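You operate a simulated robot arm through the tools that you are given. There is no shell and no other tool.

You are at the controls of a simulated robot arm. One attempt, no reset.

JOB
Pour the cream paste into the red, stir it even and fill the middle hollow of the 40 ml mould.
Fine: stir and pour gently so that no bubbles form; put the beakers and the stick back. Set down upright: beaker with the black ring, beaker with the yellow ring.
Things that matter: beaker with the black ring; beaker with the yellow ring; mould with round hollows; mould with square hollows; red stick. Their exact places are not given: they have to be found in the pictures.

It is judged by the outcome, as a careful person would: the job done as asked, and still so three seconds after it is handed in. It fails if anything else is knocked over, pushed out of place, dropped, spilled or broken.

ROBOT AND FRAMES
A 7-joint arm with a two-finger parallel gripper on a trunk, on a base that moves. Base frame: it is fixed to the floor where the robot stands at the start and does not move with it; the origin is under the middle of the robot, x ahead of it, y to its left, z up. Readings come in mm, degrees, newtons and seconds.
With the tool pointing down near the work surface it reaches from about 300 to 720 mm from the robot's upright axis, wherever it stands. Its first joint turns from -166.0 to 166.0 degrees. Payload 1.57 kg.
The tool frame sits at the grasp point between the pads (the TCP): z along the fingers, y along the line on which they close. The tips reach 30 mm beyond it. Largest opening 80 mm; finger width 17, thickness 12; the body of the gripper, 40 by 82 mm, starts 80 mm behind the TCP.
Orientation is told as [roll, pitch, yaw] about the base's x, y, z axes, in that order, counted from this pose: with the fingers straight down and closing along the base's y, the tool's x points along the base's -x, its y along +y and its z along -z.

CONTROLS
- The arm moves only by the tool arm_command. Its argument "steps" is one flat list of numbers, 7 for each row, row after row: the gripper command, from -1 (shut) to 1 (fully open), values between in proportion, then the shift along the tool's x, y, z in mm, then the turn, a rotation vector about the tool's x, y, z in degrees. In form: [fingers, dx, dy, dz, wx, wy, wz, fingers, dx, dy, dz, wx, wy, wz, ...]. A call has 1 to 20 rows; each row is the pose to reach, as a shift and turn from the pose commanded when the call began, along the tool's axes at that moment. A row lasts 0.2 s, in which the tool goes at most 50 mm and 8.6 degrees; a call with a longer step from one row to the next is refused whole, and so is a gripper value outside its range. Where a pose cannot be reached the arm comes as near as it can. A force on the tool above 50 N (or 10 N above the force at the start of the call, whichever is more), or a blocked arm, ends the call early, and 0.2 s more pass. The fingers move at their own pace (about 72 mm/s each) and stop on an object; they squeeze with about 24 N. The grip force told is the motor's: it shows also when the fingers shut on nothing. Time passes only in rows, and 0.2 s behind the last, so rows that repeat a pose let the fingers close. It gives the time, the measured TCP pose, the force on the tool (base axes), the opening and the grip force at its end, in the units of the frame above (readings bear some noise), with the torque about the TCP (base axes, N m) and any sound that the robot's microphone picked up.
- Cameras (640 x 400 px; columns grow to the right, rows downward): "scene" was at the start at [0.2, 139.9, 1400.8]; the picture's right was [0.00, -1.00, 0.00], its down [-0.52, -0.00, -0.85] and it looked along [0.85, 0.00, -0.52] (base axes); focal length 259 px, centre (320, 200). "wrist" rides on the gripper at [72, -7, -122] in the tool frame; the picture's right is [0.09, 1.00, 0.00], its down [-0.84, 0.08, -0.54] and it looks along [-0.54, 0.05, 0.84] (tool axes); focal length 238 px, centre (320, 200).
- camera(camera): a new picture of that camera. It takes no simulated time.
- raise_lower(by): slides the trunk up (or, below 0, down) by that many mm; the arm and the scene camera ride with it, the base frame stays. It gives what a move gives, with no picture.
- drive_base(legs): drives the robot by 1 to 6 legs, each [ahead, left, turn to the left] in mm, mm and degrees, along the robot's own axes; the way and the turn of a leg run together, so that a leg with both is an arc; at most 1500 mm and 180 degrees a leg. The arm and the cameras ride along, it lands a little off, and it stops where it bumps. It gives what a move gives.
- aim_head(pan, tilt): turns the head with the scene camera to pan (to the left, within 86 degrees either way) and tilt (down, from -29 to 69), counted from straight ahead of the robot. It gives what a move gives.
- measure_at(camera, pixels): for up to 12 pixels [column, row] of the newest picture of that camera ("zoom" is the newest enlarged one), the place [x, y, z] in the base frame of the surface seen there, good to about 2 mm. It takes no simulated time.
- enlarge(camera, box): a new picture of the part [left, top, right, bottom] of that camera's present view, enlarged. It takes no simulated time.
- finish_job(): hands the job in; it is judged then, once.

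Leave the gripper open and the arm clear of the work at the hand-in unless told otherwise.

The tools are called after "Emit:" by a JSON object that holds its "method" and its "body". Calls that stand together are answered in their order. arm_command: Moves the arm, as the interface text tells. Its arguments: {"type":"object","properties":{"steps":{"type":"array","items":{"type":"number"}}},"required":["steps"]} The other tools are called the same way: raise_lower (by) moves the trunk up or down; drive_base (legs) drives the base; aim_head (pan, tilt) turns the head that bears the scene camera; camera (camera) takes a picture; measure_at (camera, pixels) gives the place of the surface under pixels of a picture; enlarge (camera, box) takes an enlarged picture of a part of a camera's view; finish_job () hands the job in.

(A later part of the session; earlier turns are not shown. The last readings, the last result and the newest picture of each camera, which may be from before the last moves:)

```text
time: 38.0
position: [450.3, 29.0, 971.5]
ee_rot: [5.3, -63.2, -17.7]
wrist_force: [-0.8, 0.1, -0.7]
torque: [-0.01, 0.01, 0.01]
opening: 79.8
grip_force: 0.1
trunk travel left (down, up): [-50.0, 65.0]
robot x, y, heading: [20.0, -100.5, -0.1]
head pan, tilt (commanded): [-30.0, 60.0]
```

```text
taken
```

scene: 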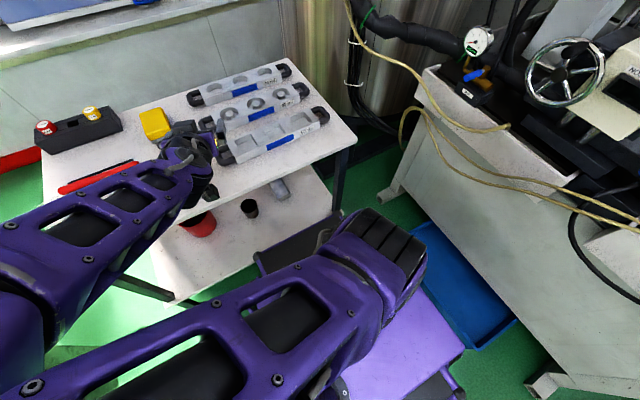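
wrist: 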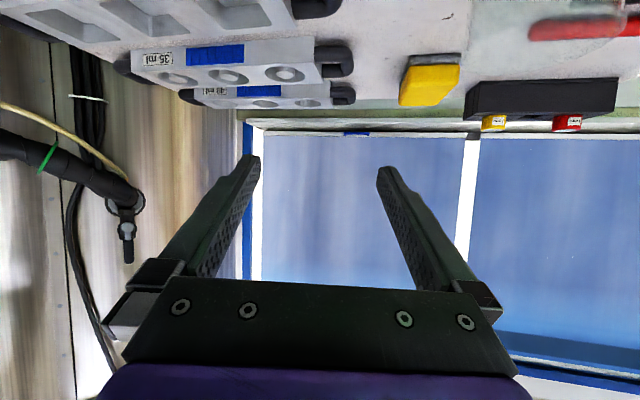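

The elbow is left, close to the head. I'll retreat forward and right while pitching the tool down, to undo that swing.

Emit:
{"method": "arm_command", "body": {"steps": [1, -15, -5, 11, 0, 4, 0, 1, -30, -10, 22, 0, 8, 0, 1, -45, -15, 33.5, 0, 12, 0, 1, -60, -20, 44.7, 0, 16, 0, 1, -75, -25, 56, 0, 20, 0, 1, -90, -30, 67, 0, 24, 0, 1, -105, -36, 78, 0, 28, 0, 1, -120, -41, 89, 0, 32, 0, 1, -134, -46, 100, 0, 36, 0, 1, -148, -51, 112, 0, 40, 0, 1, -148, -51, 112, 0, 40, 0]}}

Emit:
{"method": "aim_head", "body": {"pan": 0, "tilt": 40}}

Emit:
{"method": "camera", "body": {"camera": "scene"}}

```text
time: 40.4
position: [600.5, -61.5, 1050.7]
ee_rot: [2.6, -23.1, -13.9]
wrist_force: [-0.5, -0.3, -0.4]
torque: [-0.01, 0.0, 0.01]
opening: 80.2
grip_force: 0.1
trunk travel left (down, up): [-50.0, 65.0]
robot x, y, heading: [19.0, -98.8, 0.1]
head pan, tilt (commanded): [-30.0, 60.0]
```

```text
time: 41.4
position: [600.3, -61.5, 1052.1]
ee_rot: [2.5, -23.4, -14.0]
wrist_force: [0.0, -1.5, -0.1]
torque: [0.02, 0.0, 0.02]
opening: 80.0
grip_force: 0.1
trunk travel left (down, up): [-50.0, 65.0]
robot x, y, heading: [16.3, -99.2, 0.1]
head pan, tilt (commanded): [0.0, 40.0]
```

```text
taken
```

scene: 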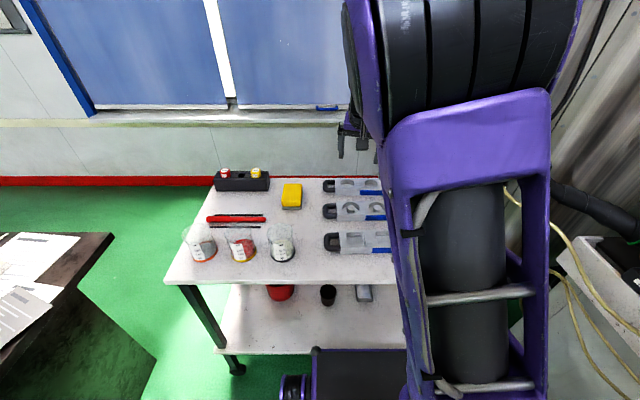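

The elbow is now up front in the middle. I'll turn the tool's heading to the left while shifting left, which should bring the elbow to the right side.

Emit:
{"method": "arm_command", "body": {"steps": [1, 2, 8, 0, -2.3, 0.2, -5.2, 1, 4, 16, -1, -4.5, 0.5, -10.4, 1, 6, 25, -1, -6.8, 0.7, -15.6, 1, 8, 33, -1.5, -9, 0.9, -20.8, 1, 10, 41, -2, -11.3, 1.2, -26, 1, 12, 50, -2.5, -13.5, 1.4, -31.2, 1, 13, 58, -3, -15.8, 1.6, -36.4, 1, 13, 58, -3, -15.8, 1.6, -36.4]}}

Emit:
{"method": "camera", "body": {"camera": "scene"}}

```text
time: 43.2
position: [600.8, -2.4, 1052.2]
ee_rot: [2.7, -23.4, 25.9]
wrist_force: [-0.8, 0.6, -0.9]
torque: [0.01, 0.0, -0.01]
opening: 80.0
grip_force: 0.0
trunk travel left (down, up): [-50.0, 65.0]
robot x, y, heading: [19.6, -97.9, -0.0]
head pan, tilt (commanded): [0.0, 40.0]
```

```text
taken
```

scene: 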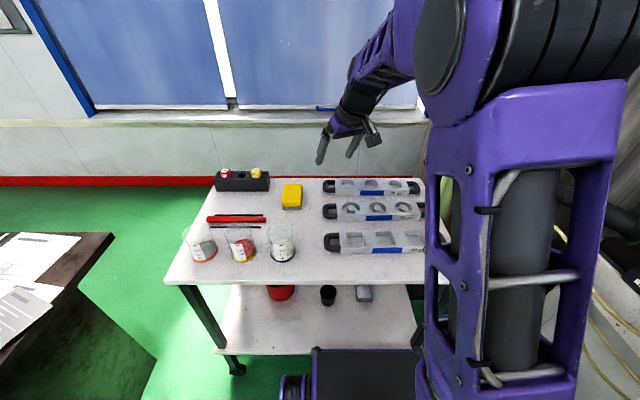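

Elbow is on the right now. I'll move on left to above the front of the beakers, keeping this heading.

Emit:
{"method": "arm_command", "body": {"steps": [1, 11.1, 25.8, 2.1, 0, -3.3, 0, 1, 22.2, 51.6, 4.3, 0, -6.6, 0, 1, 33.3, 77.4, 6.4, 0, -10, 0, 1, 44.4, 103.2, 8.6, 0, -13.3, 0, 1, 55.4, 129, 10.7, 0, -16.6, 0, 1, 66.5, 154.8, 12.9, 0, -20, 0, 1, 77.6, 180.6, 15, 0, -23.3, 0, 1, 88.7, 206.4, 17.2, 0, -26.6, 0, 1, 88.7, 206.4, 17.2, 0, -26.6, 0]}}

Emit:
{"method": "camera", "body": {"camera": "scene"}}

```text
time: 45.2
position: [440.6, 150.6, 1009.8]
ee_rot: [3.9, -49.9, 23.7]
wrist_force: [0.0, 0.1, -0.8]
torque: [-0.01, 0.0, 0.0]
opening: 80.1
grip_force: 0.0
trunk travel left (down, up): [-50.0, 65.0]
robot x, y, heading: [18.4, -102.0, 0.2]
head pan, tilt (commanded): [0.0, 40.0]
```

```text
taken
```

scene: 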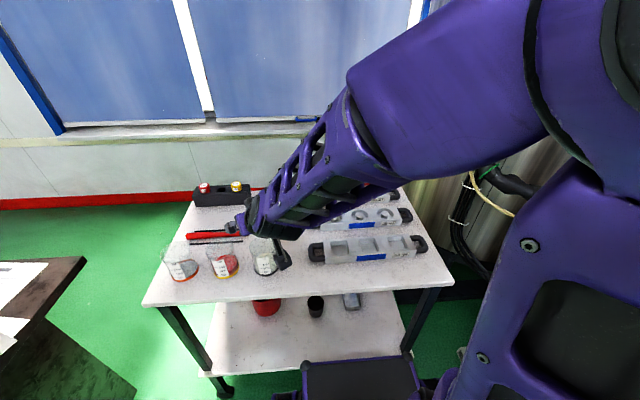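

The head view looks tilted, perhaps the elbow brushes the head. I'll turn the heading back toward straight ahead, which moves the elbow away.

Emit:
{"method": "arm_command", "body": {"steps": [1, 0, 0, 0, 4.4, -0.3, 3.7, 1, 0, 0, 0, 8.8, -0.5, 7.4, 1, 0, 0, 0, 13.2, -0.8, 11.1, 1, 0, 0, 0, 17.6, -1.0, 14.8, 1, 0, 0, 0, 22, -1.3, 18.5, 1, 0, 0, 0, 22, -1.3, 18.5]}}

Emit:
{"method": "camera", "body": {"camera": "scene"}}

Emit:
{"method": "camera", "body": {"camera": "wrist"}}

```text
time: 46.6
position: [441.0, 150.6, 1009.7]
ee_rot: [3.8, -50.0, -5.0]
wrist_force: [0.0, -0.4, 0.3]
torque: [-0.03, -0.01, -0.04]
opening: 79.8
grip_force: 0.1
trunk travel left (down, up): [-50.0, 65.0]
robot x, y, heading: [22.3, -98.0, 0.1]
head pan, tilt (commanded): [0.0, 40.0]
```

```text
taken
```

scene: 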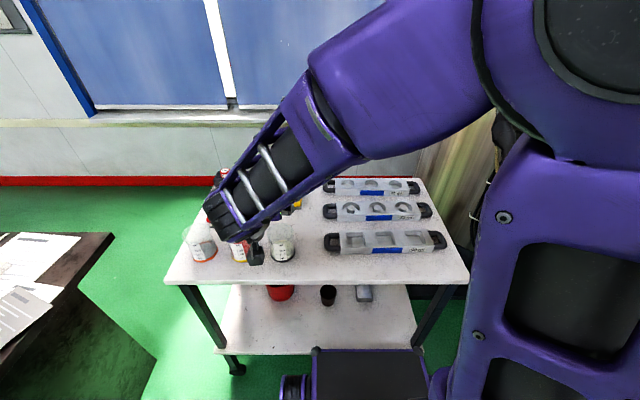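

```text
taken
```

wrist: 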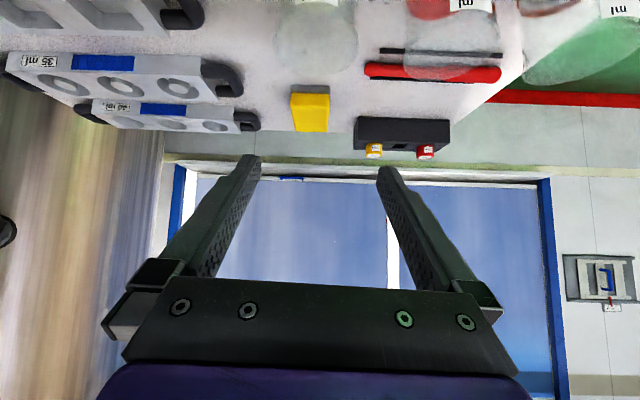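

The head view is normal again. Now I square the wrist roll and go to the pre-grasp point in front of the black-ringed beaker, pitch 20°, z≈910.

Emit:
{"method": "arm_command", "body": {"steps": [1, 19.8, -1.1, 2.3, 0, -3.3, -0.5, 1, 39.7, -2.2, 4.6, 0, -6.6, -1.1, 1, 59.5, -3.3, 6.8, 0, -10, -1.6, 1, 79.3, -4.4, 9.1, 0, -13.3, -2.1, 1, 99.2, -5.5, 11.4, 0, -16.6, -2.7, 1, 119, -6.6, 13.7, 0, -20, -3.2, 1, 119, -6.6, 13.7, 0, -20, -3.2]}}

Emit:
{"method": "camera", "body": {"camera": "scene"}}

Emit:
{"method": "camera", "body": {"camera": "wrist"}}

```text
time: 48.2
position: [375.4, 150.3, 909.3]
ee_rot: [-0.8, -70.1, 0.3]
wrist_force: [0.7, 0.0, 0.4]
torque: [-0.02, 0.0, 0.0]
opening: 79.9
grip_force: 0.1
trunk travel left (down, up): [-50.0, 65.0]
robot x, y, heading: [23.2, -98.4, -0.0]
head pan, tilt (commanded): [0.0, 40.0]
```

```text
taken
```

scene: 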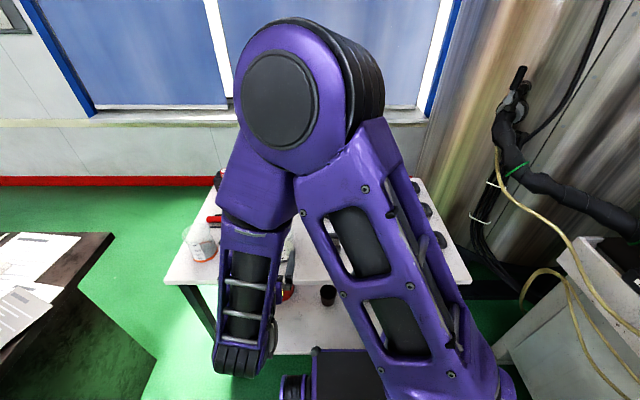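

```text
taken
```

wrist: 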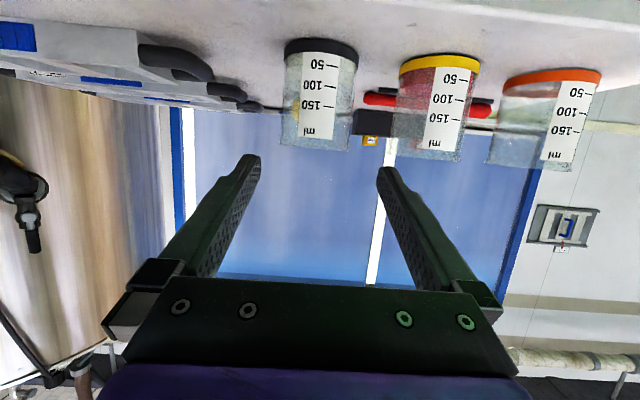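

Now close in front at (375, 150, 909). I'll measure the beaker from the wrist view to set the lateral alignment.

Emit:
{"method": "measure_at", "body": {"camera": "wrist", "pixels": [[320, 46], [288, 46], [354, 50], [300, 90], [320, 100], [335, 90], [284, 140], [350, 145], [442, 65], [402, 70], [478, 68], [440, 110]]}}

```text
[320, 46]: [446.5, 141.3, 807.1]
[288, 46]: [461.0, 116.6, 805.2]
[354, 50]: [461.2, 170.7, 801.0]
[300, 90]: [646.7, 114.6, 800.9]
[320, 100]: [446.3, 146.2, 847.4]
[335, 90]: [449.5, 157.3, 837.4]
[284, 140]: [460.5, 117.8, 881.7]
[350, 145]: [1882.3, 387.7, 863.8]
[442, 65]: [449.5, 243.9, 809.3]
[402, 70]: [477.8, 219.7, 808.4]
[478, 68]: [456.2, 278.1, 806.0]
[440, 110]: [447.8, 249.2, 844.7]
```

Black-ringed beaker centre confirmed at about (481, 144). I'll align and approach half-way with open fingers.

Emit:
{"method": "arm_command", "body": {"steps": [1, 13.2, -6.3, 9.6, 0, 0, 0.3, 1, 13.2, -6.3, 9.6, 0, 0, 0.3, 1, 13.2, -6.3, 24.6, 0, 0, 0.3, 1, 13.2, -6.3, 39.6, 0, 0, 0.3, 1, 13.2, -6.3, 49.6, 0, 0, 0.3, 1, 13.2, -6.3, 49.6, 0, 0, 0.3]}}

Emit:
{"method": "camera", "body": {"camera": "wrist"}}

```text
time: 49.6
position: [416.8, 143.7, 879.7]
ee_rot: [0.0, -70.0, -0.6]
wrist_force: [-0.4, 0.2, -0.5]
torque: [-0.02, -0.01, 0.0]
opening: 80.1
grip_force: 0.0
trunk travel left (down, up): [-50.0, 65.0]
robot x, y, heading: [24.4, -102.0, -0.0]
head pan, tilt (commanded): [0.0, 40.0]
```

```text
taken
```

wrist: 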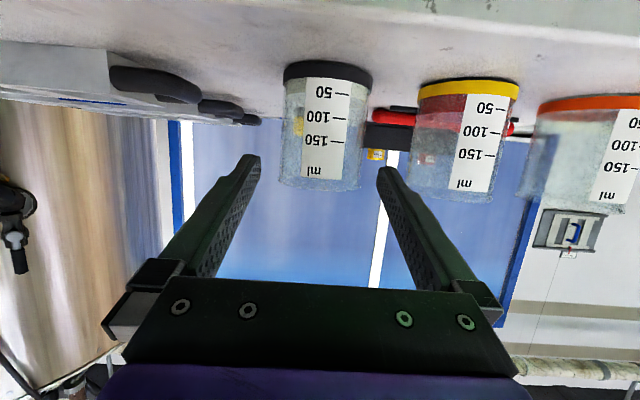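

The beaker is centred between the fingers. I'll go on to the grip depth.

Emit:
{"method": "arm_command", "body": {"steps": [1, 0, 0, 12, 0, 0, 0, 1, 0, 0, 24, 0, 0, 0, 1, 0, 0, 36, 0, 0, 0, 1, 0, 0, 48, 0, 0, 0, 1, 0, 0, 55, 0, 0, 0, 1, 0, 0, 55, 0, 0, 0]}}

Emit:
{"method": "camera", "body": {"camera": "wrist"}}

Emit:
{"method": "aim_head", "body": {"pan": 35, "tilt": 50}}

Emit:
{"method": "camera", "body": {"camera": "scene"}}

```text
time: 51.0
position: [467.8, 143.3, 861.7]
ee_rot: [0.1, -70.1, -0.5]
wrist_force: [0.9, 0.7, 0.4]
torque: [0.0, -0.02, -0.02]
opening: 80.1
grip_force: 0.0
trunk travel left (down, up): [-50.0, 65.0]
robot x, y, heading: [22.5, -99.2, -0.2]
head pan, tilt (commanded): [0.0, 40.0]
```

```text
taken
```

wrist: 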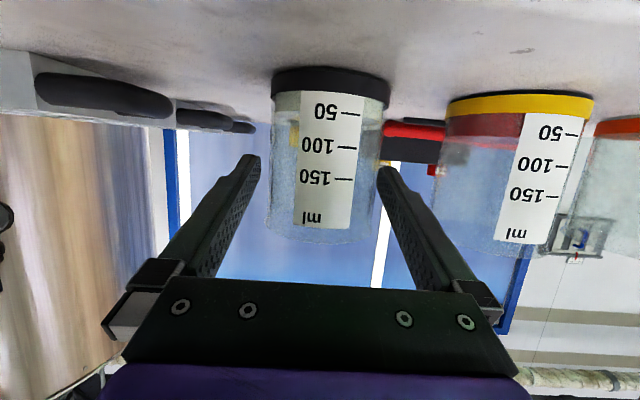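

```text
time: 52.0
position: [467.9, 143.0, 861.1]
ee_rot: [0.1, -70.1, -0.4]
wrist_force: [0.0, 0.6, 0.2]
torque: [0.01, 0.02, -0.03]
opening: 79.7
grip_force: 0.1
trunk travel left (down, up): [-50.0, 65.0]
robot x, y, heading: [18.0, -99.1, 0.2]
head pan, tilt (commanded): [35.0, 50.0]
```

```text
taken
```

scene: 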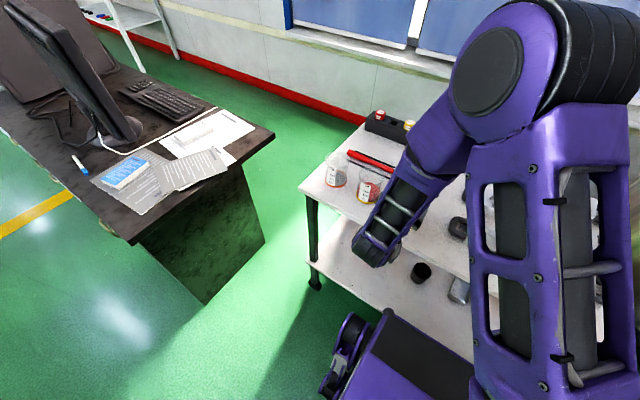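

Fingers are either side of the beaker at mid height. Closing on it.

Emit:
{"method": "arm_command", "body": {"steps": [0.6, 0, 0, 0, 0, 0, 0, 0, 0, 0, 0, 0, 0, 0, -1, 0, 0, 0, 0, 0, 0, -1, 0, 0, 0, 0, 0, 0, -1, 0, 0, 0, 0, 0, 0]}}

Emit:
{"method": "camera", "body": {"camera": "wrist"}}

```text
time: 53.2
position: [468.5, 143.1, 860.7]
ee_rot: [0.0, -70.1, -0.5]
wrist_force: [0.5, 0.3, 0.9]
torque: [-0.02, -0.03, 0.01]
opening: 69.4
grip_force: 24.3
trunk travel left (down, up): [-50.0, 65.0]
robot x, y, heading: [20.7, -98.3, -0.0]
head pan, tilt (commanded): [35.0, 50.0]
```

```text
taken
```

wrist: 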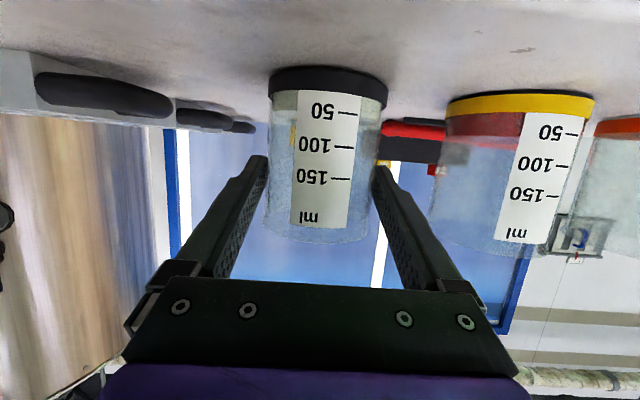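

Gripped at 69.4 mm with 24 N. Lifting it slowly and straight up by about 108 mm.

Emit:
{"method": "arm_command", "body": {"steps": [-1, -4.7, 0, -1.7, 0, 0, 0, -1, -11.3, 0, -4.1, 0, 0, 0, -1, -18.8, 0, -6.8, 0, 0, 0, -1, -28.2, 0, -10.3, 0, 0, 0, -1, -37.6, 0, -13.7, 0, 0, 0, -1, -47, 0, -17.1, 0, 0, 0, -1, -56.4, 0, -20.5, 0, 0, 0, -1, -65.8, 0, -23.9, 0, 0, 0, -1, -75.2, 0, -27.4, 0, 0, 0, -1, -84.6, 0, -30.8, 0, 0, 0, -1, -93, 0, -33.8, 0, 0, 0, -1, -98.5, 0, -35.8, 0, 0, 0, -1, -101.5, 0, -36.9, 0, 0, 0, -1, -101.5, 0, -36.9, 0, 0, 0]}}

Emit:
{"method": "camera", "body": {"camera": "wrist"}}

Emit:
{"method": "camera", "body": {"camera": "scene"}}

```text
time: 56.2
position: [467.7, 143.5, 969.3]
ee_rot: [-0.2, -70.1, -0.4]
wrist_force: [0.6, 0.4, -0.5]
torque: [0.0, 0.0, 0.0]
opening: 70.0
grip_force: 23.9
trunk travel left (down, up): [-50.0, 65.0]
robot x, y, heading: [17.9, -100.5, 0.3]
head pan, tilt (commanded): [35.0, 50.0]
```

```text
taken
```

wrist: 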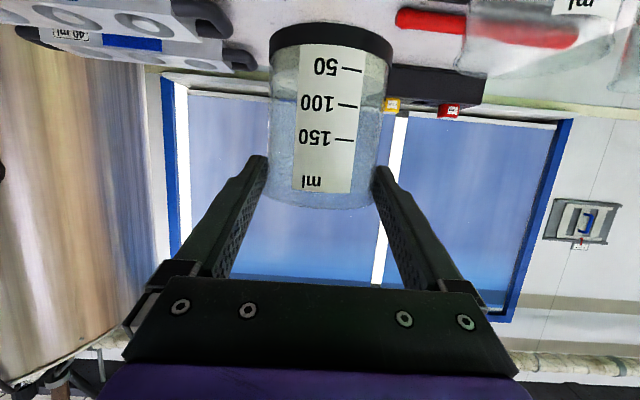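

```text
taken
```

scene: 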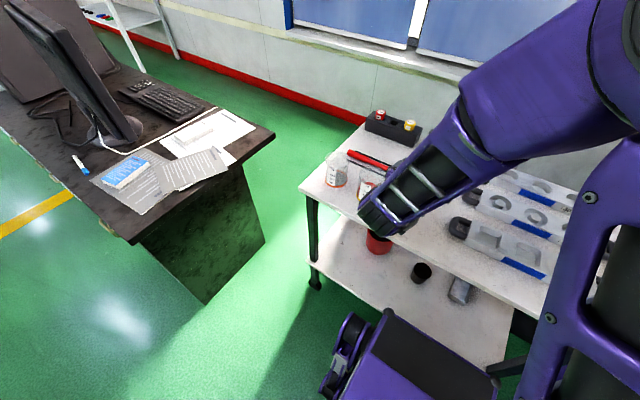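

The beaker appears shifted in the hand (ring from row 82 to 40 in the picture), so it may have slipped. Let me measure where it is now.

Emit:
{"method": "measure_at", "body": {"camera": "wrist", "pixels": [[330, 38], [280, 45], [385, 45], [325, 68], [322, 104], [320, 137], [315, 182], [258, 170], [378, 180], [300, 30], [330, 60], [345, 185]]}}

Emit:
{"method": "enlarge", "body": {"camera": "wrist", "box": [220, 10, 430, 230]}}

```text
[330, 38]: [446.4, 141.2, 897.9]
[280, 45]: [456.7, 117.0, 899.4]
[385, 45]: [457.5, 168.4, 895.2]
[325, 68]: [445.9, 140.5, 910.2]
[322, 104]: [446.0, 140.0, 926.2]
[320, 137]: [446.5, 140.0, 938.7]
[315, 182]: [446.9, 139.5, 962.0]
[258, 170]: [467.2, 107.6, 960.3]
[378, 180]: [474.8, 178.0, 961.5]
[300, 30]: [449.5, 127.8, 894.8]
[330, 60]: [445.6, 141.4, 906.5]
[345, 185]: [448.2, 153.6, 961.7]
```

```text
1.82 times, centred on (325, 120) of wrist
```

zoom: 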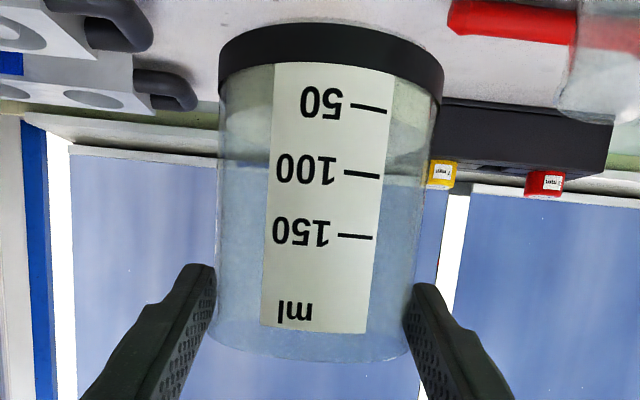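

The beaker's bottom is at z≈891 while the tool rose 108 mm, so it slid down about 19 mm in the grip. I'll hold still one short moment and see whether it still creeps.

Emit:
{"method": "arm_command", "body": {"steps": [-1, 0, 0, 0, 0, 0, 0]}}

Emit:
{"method": "camera", "body": {"camera": "wrist"}}

Emit:
{"method": "measure_at", "body": {"camera": "wrist", "pixels": [[325, 68], [320, 137], [315, 182], [330, 38]]}}

```text
time: 56.6
position: [467.0, 143.8, 969.5]
ee_rot: [0.0, -70.0, -0.5]
wrist_force: [-0.9, -0.6, 0.2]
torque: [-0.03, -0.01, 0.0]
opening: 70.2
grip_force: 24.3
trunk travel left (down, up): [-50.0, 65.0]
robot x, y, heading: [17.8, -99.0, -0.0]
head pan, tilt (commanded): [35.0, 50.0]
```

```text
taken
```

wrist: 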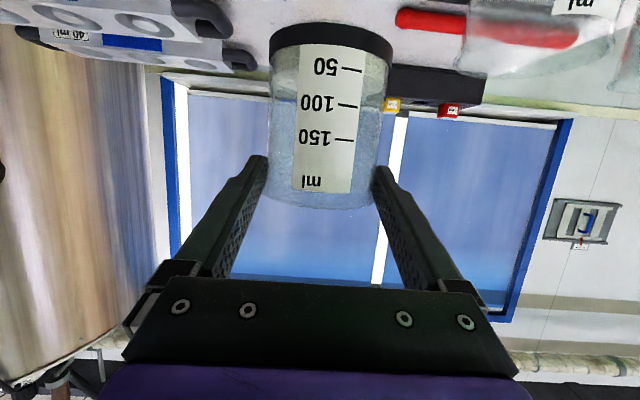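

```text
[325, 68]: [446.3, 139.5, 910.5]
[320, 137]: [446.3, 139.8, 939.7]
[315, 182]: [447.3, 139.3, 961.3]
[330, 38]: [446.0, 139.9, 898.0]
```

It does not creep while still, so it slid during the lift. The grip is now only about 13 mm below the rim, too little for pouring. I'll lower it back to its place and take it lower down. First part of the way down:

Emit:
{"method": "arm_command", "body": {"steps": [-1, 4.7, 0, 1.7, 0, 0, 0, -1, 11.3, 0, 4.1, 0, 0, 0, -1, 18.8, 0, 6.8, 0, 0, 0, -1, 28.2, 0, 10.3, 0, 0, 0, -1, 37.6, 0, 13.7, 0, 0, 0, -1, 47, 0, 17.1, 0, 0, 0, -1, 56.4, 0, 20.5, 0, 0, 0, -1, 56.4, 0, 20.5, 0, 0, 0]}}

Emit:
{"method": "camera", "body": {"camera": "wrist"}}

Emit:
{"method": "measure_at", "body": {"camera": "wrist", "pixels": [[325, 68], [320, 137], [315, 182], [330, 38]]}}

```text
time: 58.4
position: [467.9, 143.1, 908.6]
ee_rot: [0.0, -70.1, -0.5]
wrist_force: [0.1, 0.0, -0.9]
torque: [-0.02, -0.02, -0.01]
opening: 69.9
grip_force: 23.6
trunk travel left (down, up): [-50.0, 65.0]
robot x, y, heading: [20.2, -101.6, 0.0]
head pan, tilt (commanded): [35.0, 50.0]
```

```text
taken
```

wrist: 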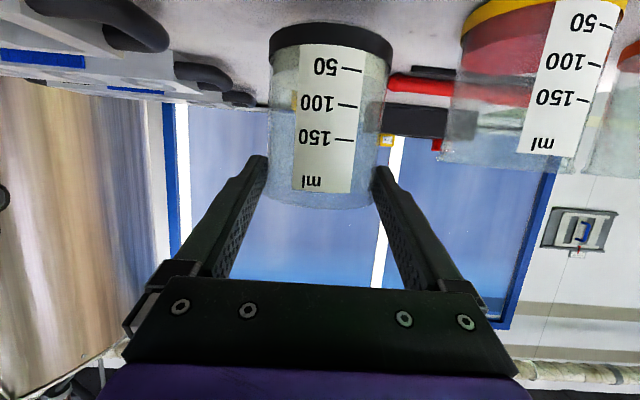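

```text
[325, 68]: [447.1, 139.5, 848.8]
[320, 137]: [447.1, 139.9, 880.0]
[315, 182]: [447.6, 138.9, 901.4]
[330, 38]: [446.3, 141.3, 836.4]
```

It did not slip on the way down. About 28 mm remain to the table; I'll lower most of it and then creep.

Emit:
{"method": "arm_command", "body": {"steps": [-1, 4.7, 0, 1.7, 0, 0, 0, -1, 10.3, 0, 3.8, 0, 0, 0, -1, 16, 0, 5.8, 0, 0, 0, -1, 20.7, 0, 7.5, 0, 0, 0, -1, 23.5, 0, 8.5, 0, 0, 0, -1, 23.5, 0, 8.5, 0, 0, 0]}}

Emit:
{"method": "camera", "body": {"camera": "wrist"}}

Emit:
{"method": "measure_at", "body": {"camera": "wrist", "pixels": [[325, 68], [320, 137], [330, 24], [330, 38], [330, 10]]}}

```text
time: 59.8
position: [469.0, 143.2, 883.5]
ee_rot: [0.0, -70.2, -0.4]
wrist_force: [0.8, -0.5, -0.5]
torque: [0.01, 0.0, -0.01]
opening: 69.9
grip_force: 23.9
trunk travel left (down, up): [-50.0, 65.0]
robot x, y, heading: [17.7, -99.6, 0.3]
head pan, tilt (commanded): [35.0, 50.0]
```

```text
taken
```

wrist: 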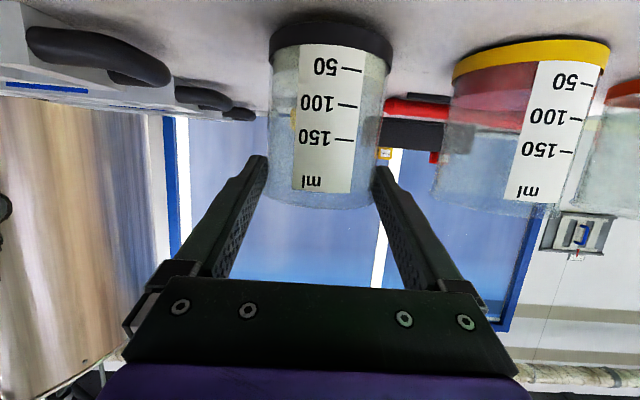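

```text
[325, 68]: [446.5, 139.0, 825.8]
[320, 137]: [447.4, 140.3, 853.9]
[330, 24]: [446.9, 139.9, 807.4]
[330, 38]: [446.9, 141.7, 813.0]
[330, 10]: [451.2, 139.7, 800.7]
```

About 4 mm remain. Lowering 1 mm per row.

Emit:
{"method": "arm_command", "body": {"steps": [-1, 0.9, 0, 0.3, 0, 0, 0, -1, 1.9, 0, 0.7, 0, 0, 0, -1, 2.8, 0, 1.0, 0, 0, 0, -1, 3.3, 0, 1.2, 0, 0, 0, -1, 3.3, 0, 1.2, 0, 0, 0]}}

Emit:
{"method": "arm_command", "body": {"steps": [-1, 0.5, 0, 0.2, 0, 0, 0, -1, 0.9, 0, 0.3, 0, 0, 0, -1, 0.9, 0, 0.3, 0, 0, 0]}}

Emit:
{"method": "camera", "body": {"camera": "wrist"}}

```text
time: 61.0
position: [468.1, 143.3, 880.9]
ee_rot: [0.0, -70.1, -0.5]
wrist_force: [0.4, -0.6, -1.2]
torque: [0.01, 0.01, -0.02]
opening: 69.9
grip_force: 24.2
trunk travel left (down, up): [-50.0, 65.0]
robot x, y, heading: [16.7, -102.1, 0.2]
head pan, tilt (commanded): [35.0, 50.0]
```

```text
time: 61.8
position: [468.6, 143.5, 880.1]
ee_rot: [0.0, -70.2, -0.6]
wrist_force: [-0.8, 0.2, 3.8]
torque: [0.04, -0.03, 0.0]
opening: 69.9
grip_force: 23.6
trunk travel left (down, up): [-50.0, 65.0]
robot x, y, heading: [18.9, -101.5, 0.2]
head pan, tilt (commanded): [35.0, 50.0]
```

```text
taken
```

wrist: 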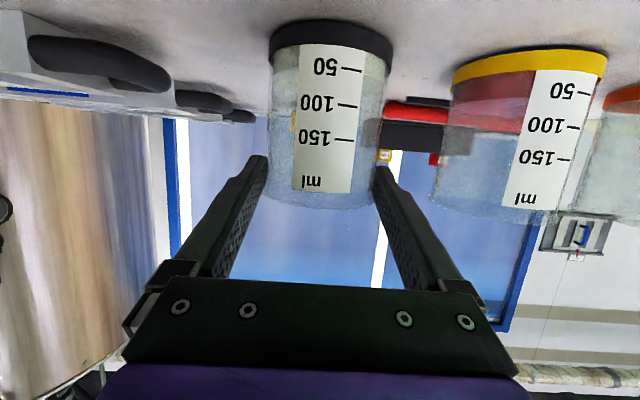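

Contact felt (3.8 N), the beaker stands on the table again. I'll open, lower the fingers 34 mm around it, and close again with a longer settling time.

Emit:
{"method": "arm_command", "body": {"steps": [1, 0, 0, 0, 0, 0, 0, 1, 0, 0, 0, 0, 0, 0, 1, 8, 0, 2.9, 0, 0, 0, 1, 16, 0, 5.8, 0, 0, 0, 1, 24, 0, 8.7, 0, 0, 0, 1, 32, 0, 11.6, 0, 0, 0, 1, 32, 0, 11.6, 0, 0, 0]}}

Emit:
{"method": "camera", "body": {"camera": "wrist"}}

Emit:
{"method": "camera", "body": {"camera": "scene"}}

```text
time: 63.4
position: [468.1, 143.2, 844.8]
ee_rot: [0.0, -70.1, -0.5]
wrist_force: [-0.3, -0.4, -0.6]
torque: [0.02, 0.0, 0.0]
opening: 80.2
grip_force: 0.0
trunk travel left (down, up): [-50.0, 65.0]
robot x, y, heading: [23.3, -102.2, -0.1]
head pan, tilt (commanded): [35.0, 50.0]
```

```text
taken
```

wrist: 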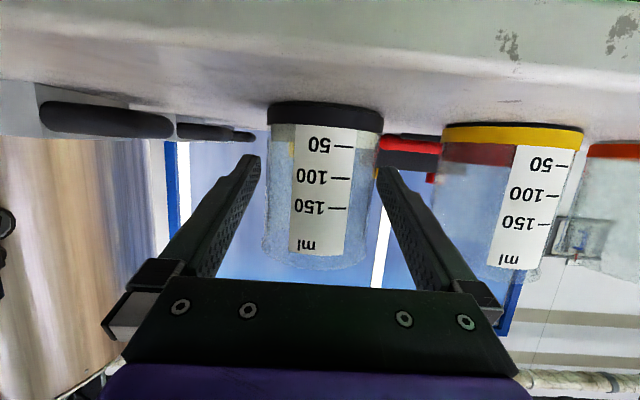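

```text
taken
```

scene: 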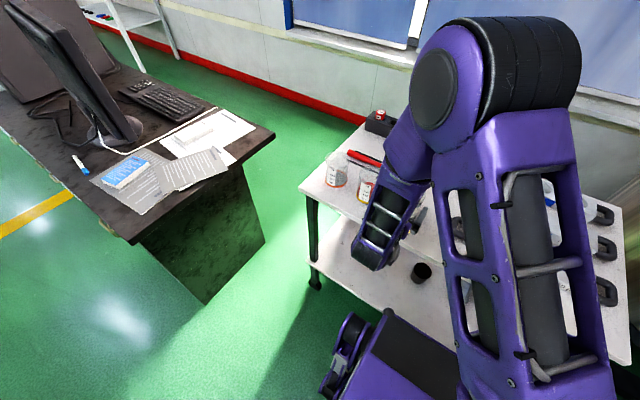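

I'll go 7 mm deeper for more pad contact, then close and wait a second.

Emit:
{"method": "arm_command", "body": {"steps": [1, 0, 0, 4, 0, 0, 0, 1, 0, 0, 7, 0, 0, 0, 0.7, 0, 0, 7, 0, 0, 0, 0, 0, 0, 7, 0, 0, 0, -1, 0, 0, 7, 0, 0, 0, -1, 0, 0, 7, 0, 0, 0, -1, 0, 0, 7, 0, 0, 0, -1, 0, 0, 7, 0, 0, 0, -1, 0, 0, 7, 0, 0, 0]}}

Emit:
{"method": "camera", "body": {"camera": "wrist"}}

Emit:
{"method": "enlarge", "body": {"camera": "wrist", "box": [220, 60, 430, 300]}}

```text
time: 65.4
position: [475.3, 142.8, 845.4]
ee_rot: [0.0, -70.2, -0.5]
wrist_force: [0.2, 0.0, -0.9]
torque: [0.01, -0.03, 0.01]
opening: 68.7
grip_force: 23.8
trunk travel left (down, up): [-50.0, 65.0]
robot x, y, heading: [19.9, -99.5, -0.1]
head pan, tilt (commanded): [35.0, 50.0]
```

```text
taken
```

wrist: 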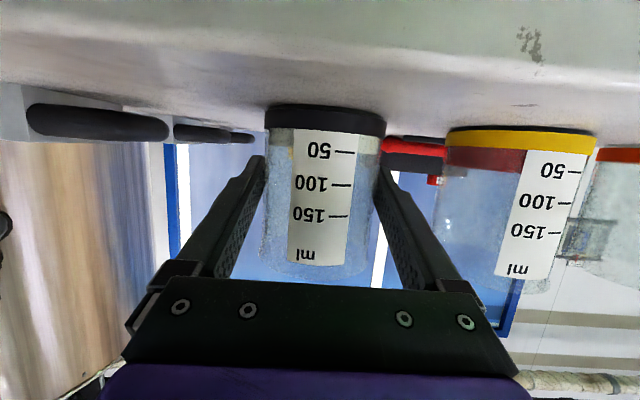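

```text
1.67 times, centred on (325, 180) of wrist
```

zoom: 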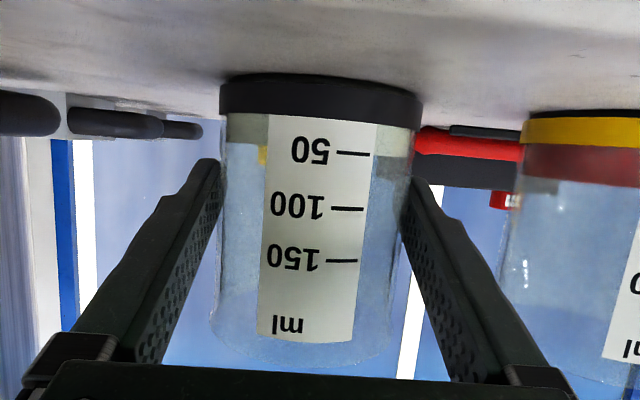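

Emit:
{"method": "arm_command", "body": {"steps": [-1, 0, 0, 0, 0, 0, 0]}}

Emit:
{"method": "measure_at", "body": {"camera": "wrist", "pixels": [[325, 112], [325, 125], [320, 215], [300, 255], [330, 255], [320, 150], [300, 138], [450, 152]]}}

```text
time: 65.8
position: [475.1, 144.5, 844.1]
ee_rot: [0.0, -70.1, -0.4]
wrist_force: [1.0, -0.5, -0.3]
torque: [0.0, -0.02, -0.01]
opening: 68.6
grip_force: 23.7
trunk travel left (down, up): [-50.0, 65.0]
robot x, y, heading: [21.8, -99.0, -0.2]
head pan, tilt (commanded): [35.0, 50.0]
```

```text
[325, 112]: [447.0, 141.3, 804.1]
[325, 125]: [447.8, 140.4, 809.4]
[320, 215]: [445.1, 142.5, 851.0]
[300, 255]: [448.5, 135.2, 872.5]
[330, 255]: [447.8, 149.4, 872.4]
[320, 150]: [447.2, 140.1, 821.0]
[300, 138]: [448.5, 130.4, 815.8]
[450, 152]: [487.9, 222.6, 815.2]
```

Holding at about 41 mm above its base. Now a slow 15 mm trial lift, then a check for slipping.

Emit:
{"method": "arm_command", "body": {"steps": [-1, -0.9, 0, -0.3, 0, 0, 0, -1, -2.8, 0, -1.0, 0, 0, 0, -1, -4.7, 0, -1.7, 0, 0, 0, -1, -6.6, 0, -2.4, 0, 0, 0, -1, -8.5, 0, -3.1, 0, 0, 0, -1, -10.3, 0, -3.8, 0, 0, 0, -1, -12.2, 0, -4.4, 0, 0, 0, -1, -14.1, 0, -5.1, 0, 0, 0, -1, -14.1, 0, -5.1, 0, 0, 0]}}

Emit:
{"method": "camera", "body": {"camera": "wrist"}}

Emit:
{"method": "measure_at", "body": {"camera": "wrist", "pixels": [[325, 112], [325, 125], [320, 215], [300, 255], [330, 255], [320, 150]]}}

```text
time: 67.8
position: [474.7, 143.3, 857.9]
ee_rot: [-0.1, -70.1, -0.5]
wrist_force: [-0.4, 0.4, -1.8]
torque: [0.0, 0.01, -0.01]
opening: 68.7
grip_force: 24.1
trunk travel left (down, up): [-50.0, 65.0]
robot x, y, heading: [18.9, -102.4, -0.2]
head pan, tilt (commanded): [35.0, 50.0]
```

```text
taken
```

wrist: 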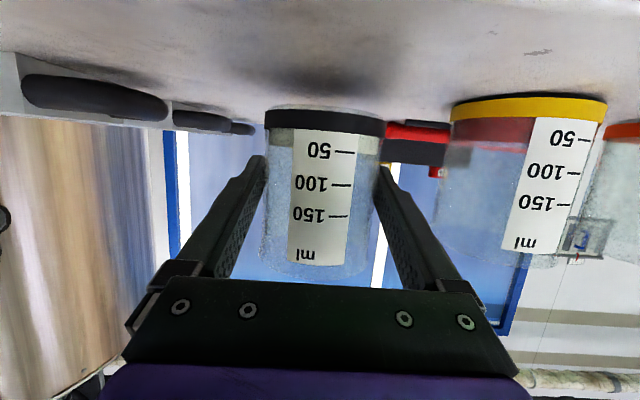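

```text
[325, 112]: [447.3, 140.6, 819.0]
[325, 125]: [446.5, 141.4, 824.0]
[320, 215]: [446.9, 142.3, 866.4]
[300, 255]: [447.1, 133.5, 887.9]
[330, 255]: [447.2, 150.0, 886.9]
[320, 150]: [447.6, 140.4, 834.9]
```

No slip this time: the beaker rose the full 15 mm. I'll go on lifting 95 mm.

Emit:
{"method": "arm_command", "body": {"steps": [-1, -3, 0, -1.1, 0, 0, 0, -1, -9, 0, -3.3, 0, 0, 0, -1, -17, 0, -6.2, 0, 0, 0, -1, -26, 0, -9.5, 0, 0, 0, -1, -35, 0, -12.7, 0, 0, 0, -1, -44, 0, -16, 0, 0, 0, -1, -53, 0, -19.3, 0, 0, 0, -1, -62, 0, -22.6, 0, 0, 0, -1, -71, 0, -25.8, 0, 0, 0, -1, -79, 0, -28.7, 0, 0, 0, -1, -85, 0, -30.9, 0, 0, 0, -1, -89.3, 0, -32.5, 0, 0, 0, -1, -89.3, 0, -32.5, 0, 0, 0]}}

Emit:
{"method": "camera", "body": {"camera": "wrist"}}

Emit:
{"method": "measure_at", "body": {"camera": "wrist", "pixels": [[325, 125], [320, 215], [320, 150], [300, 255]]}}

```text
time: 70.6
position: [474.2, 143.1, 955.1]
ee_rot: [-0.1, -70.1, -0.4]
wrist_force: [-0.4, 0.5, -0.4]
torque: [-0.03, 0.01, 0.02]
opening: 68.8
grip_force: 23.5
trunk travel left (down, up): [-50.0, 65.0]
robot x, y, heading: [20.5, -100.1, 0.2]
head pan, tilt (commanded): [35.0, 50.0]
```

```text
taken
```

wrist: 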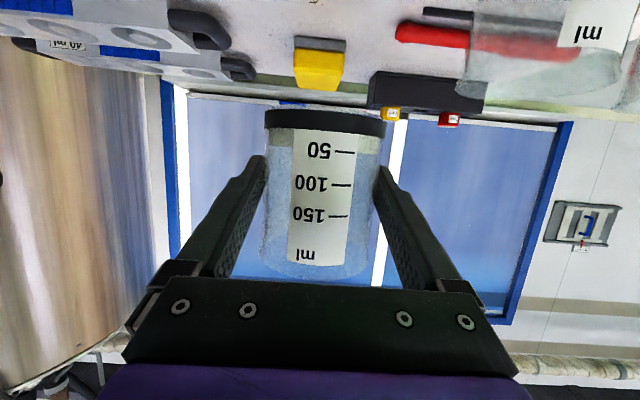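

```text
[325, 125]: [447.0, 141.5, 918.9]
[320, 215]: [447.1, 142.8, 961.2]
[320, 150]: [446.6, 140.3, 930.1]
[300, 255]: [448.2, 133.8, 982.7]
```

The beaker is held firmly, bottom at z≈911. Now I carry it slowly back and left to behind the yellow-ringed beaker, above rim height.

Emit:
{"method": "arm_command", "body": {"steps": [-1, 1, 3, -3, 0, 0, 0, -1, 3, 11, -8, 0, 0, 0, -1, 6, 21, -16, 0, 0, 0, -1, 9, 32, -24, 0, 0, 0, -1, 11.5, 43, -32, 0, 0, 0, -1, 14.5, 54, -40, 0, 0, 0, -1, 17.5, 65, -48, 0, 0, 0, -1, 20, 76, -56, 0, 0, 0, -1, 23, 87, -63, 0, 0, 0, -1, 26, 97, -71, 0, 0, 0, -1, 28, 106, -77, 0, 0, 0, -1, 28.7, 110, -79, 0, 0, 0, -1, 28.7, 110, -79, 0, 0, 0]}}

Emit:
{"method": "camera", "body": {"camera": "wrist"}}

Emit:
{"method": "aim_head", "body": {"pan": 15, "tilt": 50}}

Emit:
{"method": "camera", "body": {"camera": "scene"}}

```text
time: 73.4
position: [391.7, 254.3, 953.7]
ee_rot: [0.1, -70.0, -0.4]
wrist_force: [-0.1, 0.2, -1.2]
torque: [0.0, 0.01, 0.04]
opening: 68.8
grip_force: 24.4
trunk travel left (down, up): [-50.0, 65.0]
robot x, y, heading: [20.4, -100.9, -0.2]
head pan, tilt (commanded): [35.0, 50.0]
```

```text
taken
```

wrist: 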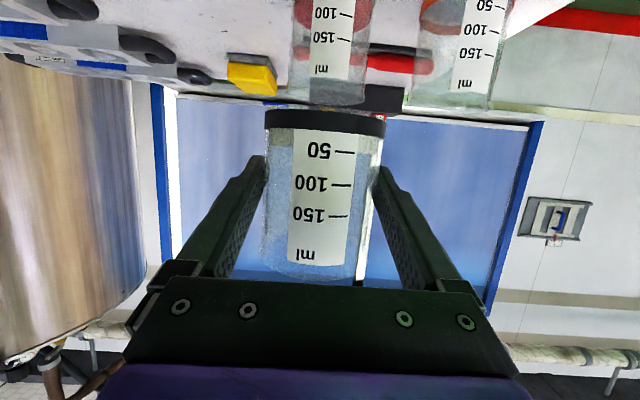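

```text
time: 74.2
position: [391.7, 253.7, 953.2]
ee_rot: [0.1, -70.1, -0.5]
wrist_force: [-1.2, 0.3, -1.8]
torque: [0.0, 0.0, 0.01]
opening: 68.6
grip_force: 24.3
trunk travel left (down, up): [-50.0, 65.0]
robot x, y, heading: [19.9, -99.4, 0.1]
head pan, tilt (commanded): [15.0, 50.0]
```

```text
taken
```

scene: 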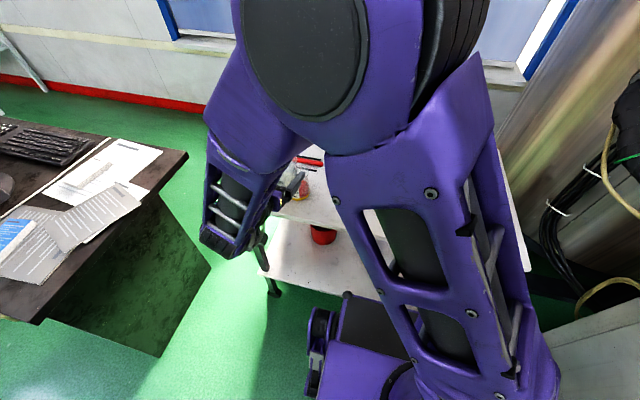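

Positioned behind the yellow-ringed beaker. Now a slow forward tilt to 55°, before the paste reaches the lip, keeping the lip about 30 mm above the lower beaker's rim.

Emit:
{"method": "arm_command", "body": {"steps": [-1, 0.5, 0, 0.3, 0, 2, 0, -1, 1.7, 0, 0.9, 0, 5.5, 0, -1, 2.9, 0, 1.5, 0, 9.5, 0, -1, 4.1, 0, 2.2, 0, 13.5, 0, -1, 5.3, 0, 2.8, 0, 17.5, 0, -1, 6.5, 0, 3.5, 0, 21.5, 0, -1, 7.7, 0, 4.1, 0, 25.5, 0, -1, 8.9, 0, 4.8, 0, 29.5, 0, -1, 10.1, 0, 5.4, 0, 33.5, 0, -1, 11.3, 0, 6.1, 0, 37.5, 0, -1, 12.5, 0, 6.7, 0, 41.5, 0, -1, 13.7, 0, 7.3, 0, 45.5, 0, -1, 14.7, 0, 7.9, 0, 49, 0, -1, 15.5, 0, 8.3, 0, 52, 0, -1, 16, 0, 8.6, 0, 54, 0, -1, 16.2, 0, 8.7, 0, 55, 0, -1, 16.2, 0, 8.7, 0, 55, 0]}}

Emit:
{"method": "camera", "body": {"camera": "wrist"}}

Emit:
{"method": "camera", "body": {"camera": "scene"}}

```text
time: 77.8
position: [393.1, 254.9, 935.1]
ee_rot: [0.0, -15.1, -0.5]
wrist_force: [-0.5, 0.3, -0.6]
torque: [0.0, -0.01, -0.01]
opening: 68.7
grip_force: 23.9
trunk travel left (down, up): [-50.0, 65.0]
robot x, y, heading: [17.2, -104.5, 0.3]
head pan, tilt (commanded): [15.0, 50.0]
```

```text
taken
```

wrist: 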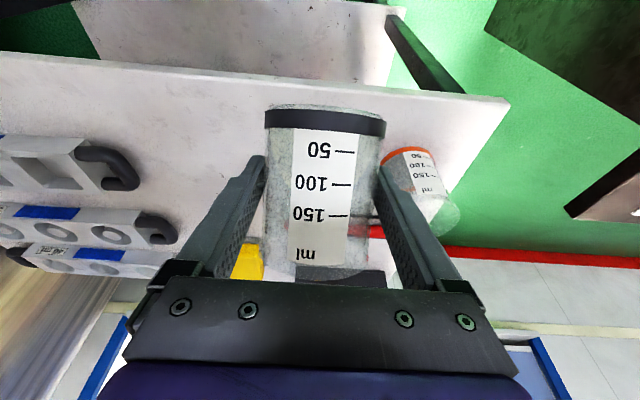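

```text
taken
```

scene: 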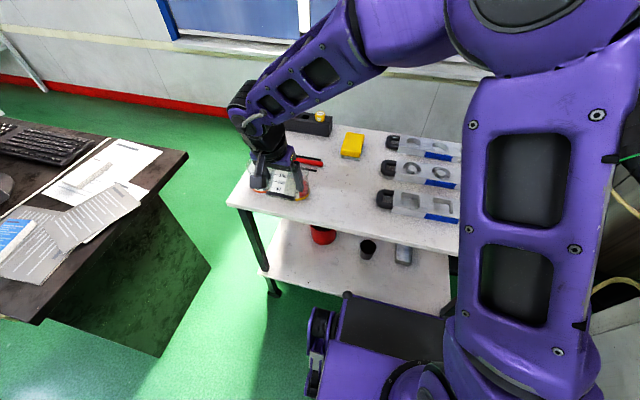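

Tilted to 55° with no slip. I'll look closer from the head camera at the lip and the beaker below.

Emit:
{"method": "enlarge", "body": {"camera": "scene", "box": [230, 130, 340, 220]}}

Emit:
{"method": "enlarge", "body": {"camera": "wrist", "box": [230, 90, 430, 290]}}

```text
4.44 times, centred on (285, 175) of scene
```

zoom: 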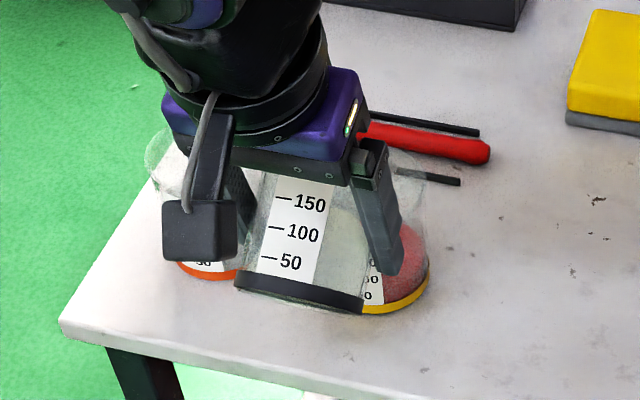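

```text
2.00 times, centred on (330, 190) of wrist
```

zoom: 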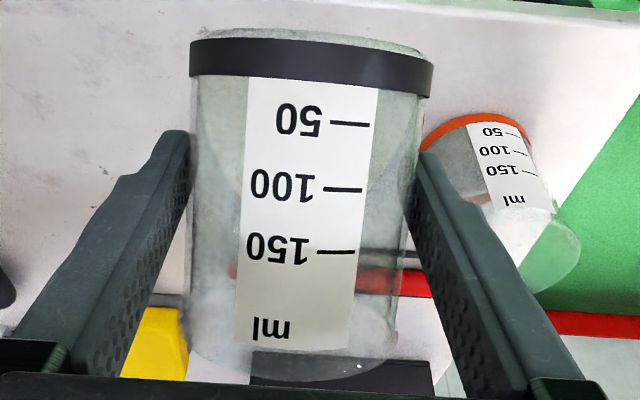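

I'll bring the lip to about 14 mm above the lower rim and just inside it, tilting on to 68°.

Emit:
{"method": "arm_command", "body": {"steps": [-1, -1.4, -0.2, 1.3, 0, 1.6, 0, -1, -2.9, -0.3, 2.6, 0, 3.3, 0, -1, -4.3, -0.4, 3.9, 0, 4.9, 0, -1, -5.7, -0.5, 5.2, 0, 6.5, 0, -1, -7.1, -0.7, 6.5, 0, 8.1, 0, -1, -8.6, -0.8, 7.8, 0, 9.8, 0, -1, -10, -0.9, 9.1, 0, 11.4, 0, -1, -11.4, -1, 10.3, 0, 13, 0, -1, -11.4, -1, 10.3, 0, 13, 0]}}

Emit:
{"method": "enlarge", "body": {"camera": "scene", "box": [230, 130, 340, 220]}}

Emit:
{"method": "enlarge", "body": {"camera": "wrist", "box": [230, 90, 430, 290]}}

```text
time: 79.8
position: [407.6, 252.4, 928.9]
ee_rot: [0.0, -2.1, -0.5]
wrist_force: [0.0, 0.2, -0.5]
torque: [-0.01, -0.02, 0.03]
opening: 68.8
grip_force: 24.1
trunk travel left (down, up): [-50.0, 65.0]
robot x, y, heading: [21.3, -103.9, -0.1]
head pan, tilt (commanded): [15.0, 50.0]
```

```text
4.44 times, centred on (285, 175) of scene
```

zoom: 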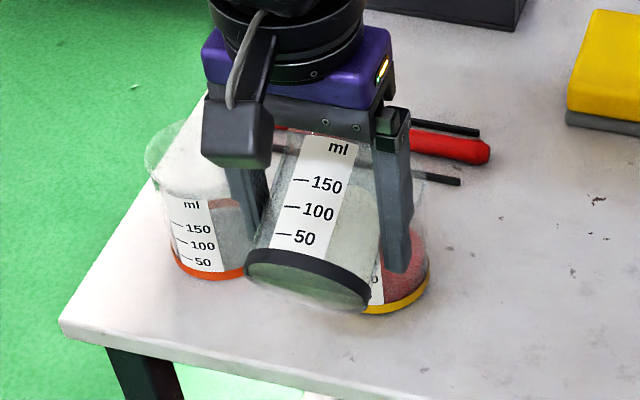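

```text
2.00 times, centred on (330, 190) of wrist
```

zoom: 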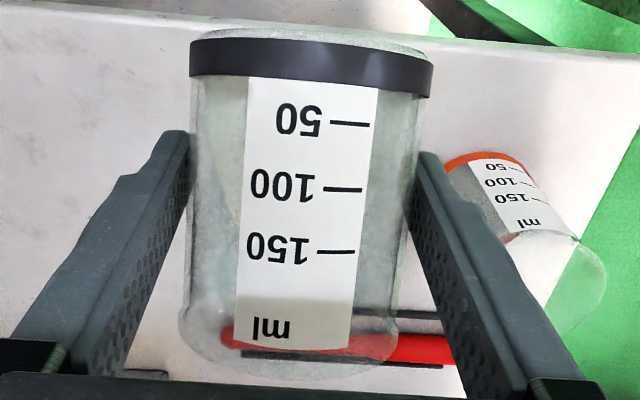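

The paste is close to the lip, lip at about (462, 253, 906). Now a very slow tilt (3° per second) about the lip.

Emit:
{"method": "arm_command", "body": {"steps": [-1, -0.3, 0, -0.3, 0, 0.6, 0, -1, -0.6, 0, -0.7, 0, 1.2, 0, -1, -0.9, 0, -1.0, 0, 1.8, 0, -1, -1.2, 0, -1.4, 0, 2.4, 0, -1, -1.5, 0, -1.7, 0, 3.0, 0, -1, -1.8, 0, -2.0, 0, 3.6, 0, -1, -2.1, 0, -2.4, 0, 4.2, 0, -1, -2.4, 0, -2.7, 0, 4.8, 0, -1, -2.7, 0, -3.0, 0, 5.4, 0, -1, -3.0, 0, -3.4, 0, 6.0, 0, -1, -3.0, 0, -3.4, 0, 6.0, 0, -1, -3.0, 0, -3.4, 0, 6.0, 0]}}

Emit:
{"method": "enlarge", "body": {"camera": "scene", "box": [230, 130, 340, 220]}}

Emit:
{"method": "enlarge", "body": {"camera": "wrist", "box": [230, 90, 430, 290]}}

```text
time: 82.4
position: [411.1, 252.1, 932.6]
ee_rot: [0.1, 4.0, -0.5]
wrist_force: [0.0, 0.1, -0.6]
torque: [0.01, -0.04, -0.05]
opening: 68.6
grip_force: 23.6
trunk travel left (down, up): [-50.0, 65.0]
robot x, y, heading: [19.0, -98.4, 0.0]
head pan, tilt (commanded): [15.0, 50.0]
```

```text
4.44 times, centred on (285, 175) of scene
```

zoom: 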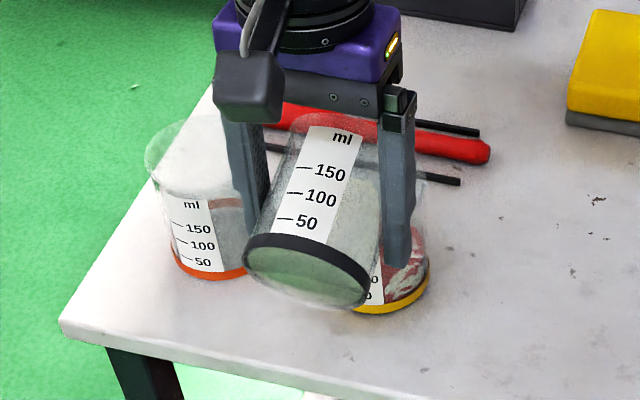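

```text
2.00 times, centred on (330, 190) of wrist
```

zoom: 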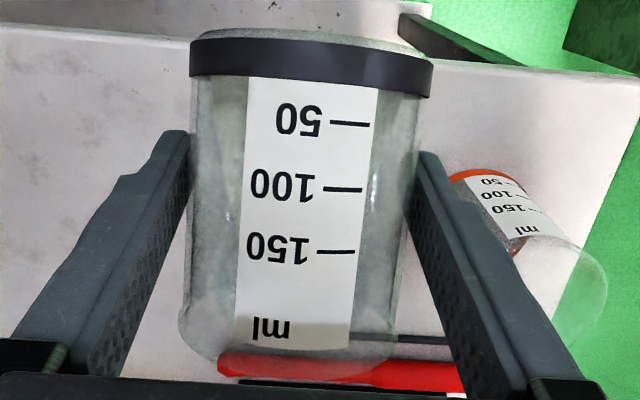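

Cream is now running into the red beaker in a thin stream (marbled surface visible). I'll continue slowly.

Emit:
{"method": "arm_command", "body": {"steps": [-1, -0.26, 0, -0.35, 0, 0.5, 0, -1, -0.52, 0, -0.7, 0, 1.0, 0, -1, -0.78, 0, -1.06, 0, 1.5, 0, -1, -1.04, 0, -1.41, 0, 2.0, 0, -1, -1.3, 0, -1.76, 0, 2.5, 0, -1, -1.56, 0, -2.11, 0, 3.0, 0, -1, -1.82, 0, -2.46, 0, 3.5, 0, -1, -2.08, 0, -2.82, 0, 4.0, 0, -1, -2.34, 0, -3.17, 0, 4.5, 0, -1, -2.6, 0, -3.52, 0, 5.0, 0, -1, -2.86, 0, -3.87, 0, 5.5, 0, -1, -3.12, 0, -4.22, 0, 6.0, 0, -1, -3.38, 0, -4.58, 0, 6.5, 0, -1, -3.64, 0, -4.93, 0, 7.0, 0, -1, -3.9, 0, -5.28, 0, 7.5, 0, -1, -4.16, 0, -5.63, 0, 8.0, 0, -1, -4.42, 0, -5.98, 0, 8.5, 0, -1, -4.68, 0, -6.34, 0, 9.0, 0, -1, -4.94, 0, -6.69, 0, 9.5, 0, -1, -5.2, 0, -7.04, 0, 10.0, 0]}}

Emit:
{"method": "enlarge", "body": {"camera": "scene", "box": [230, 130, 340, 220]}}

Emit:
{"method": "enlarge", "body": {"camera": "wrist", "box": [230, 90, 430, 290]}}

```text
time: 86.6
position: [416.8, 252.9, 938.2]
ee_rot: [0.0, 13.9, -0.6]
wrist_force: [-0.1, 0.4, 0.2]
torque: [0.0, -0.02, -0.02]
opening: 68.6
grip_force: 24.3
trunk travel left (down, up): [-50.0, 65.0]
robot x, y, heading: [20.7, -105.7, -0.1]
head pan, tilt (commanded): [15.0, 50.0]
```

```text
4.44 times, centred on (285, 175) of scene
```

zoom: 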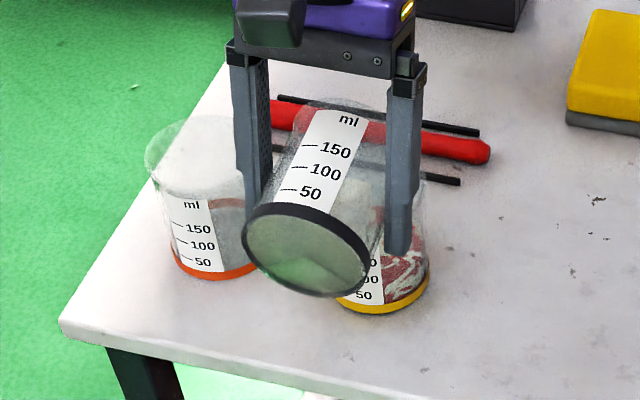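

```text
2.00 times, centred on (330, 190) of wrist
```

zoom: 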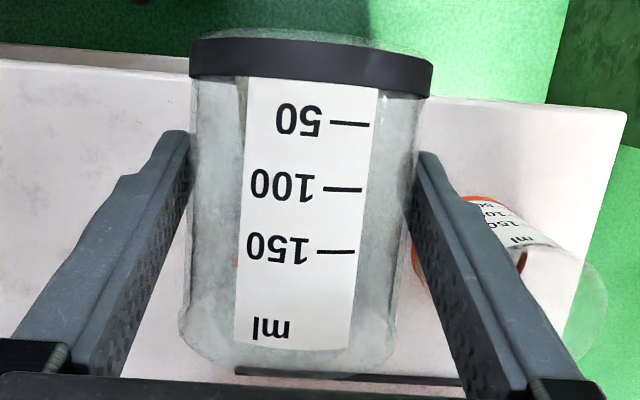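

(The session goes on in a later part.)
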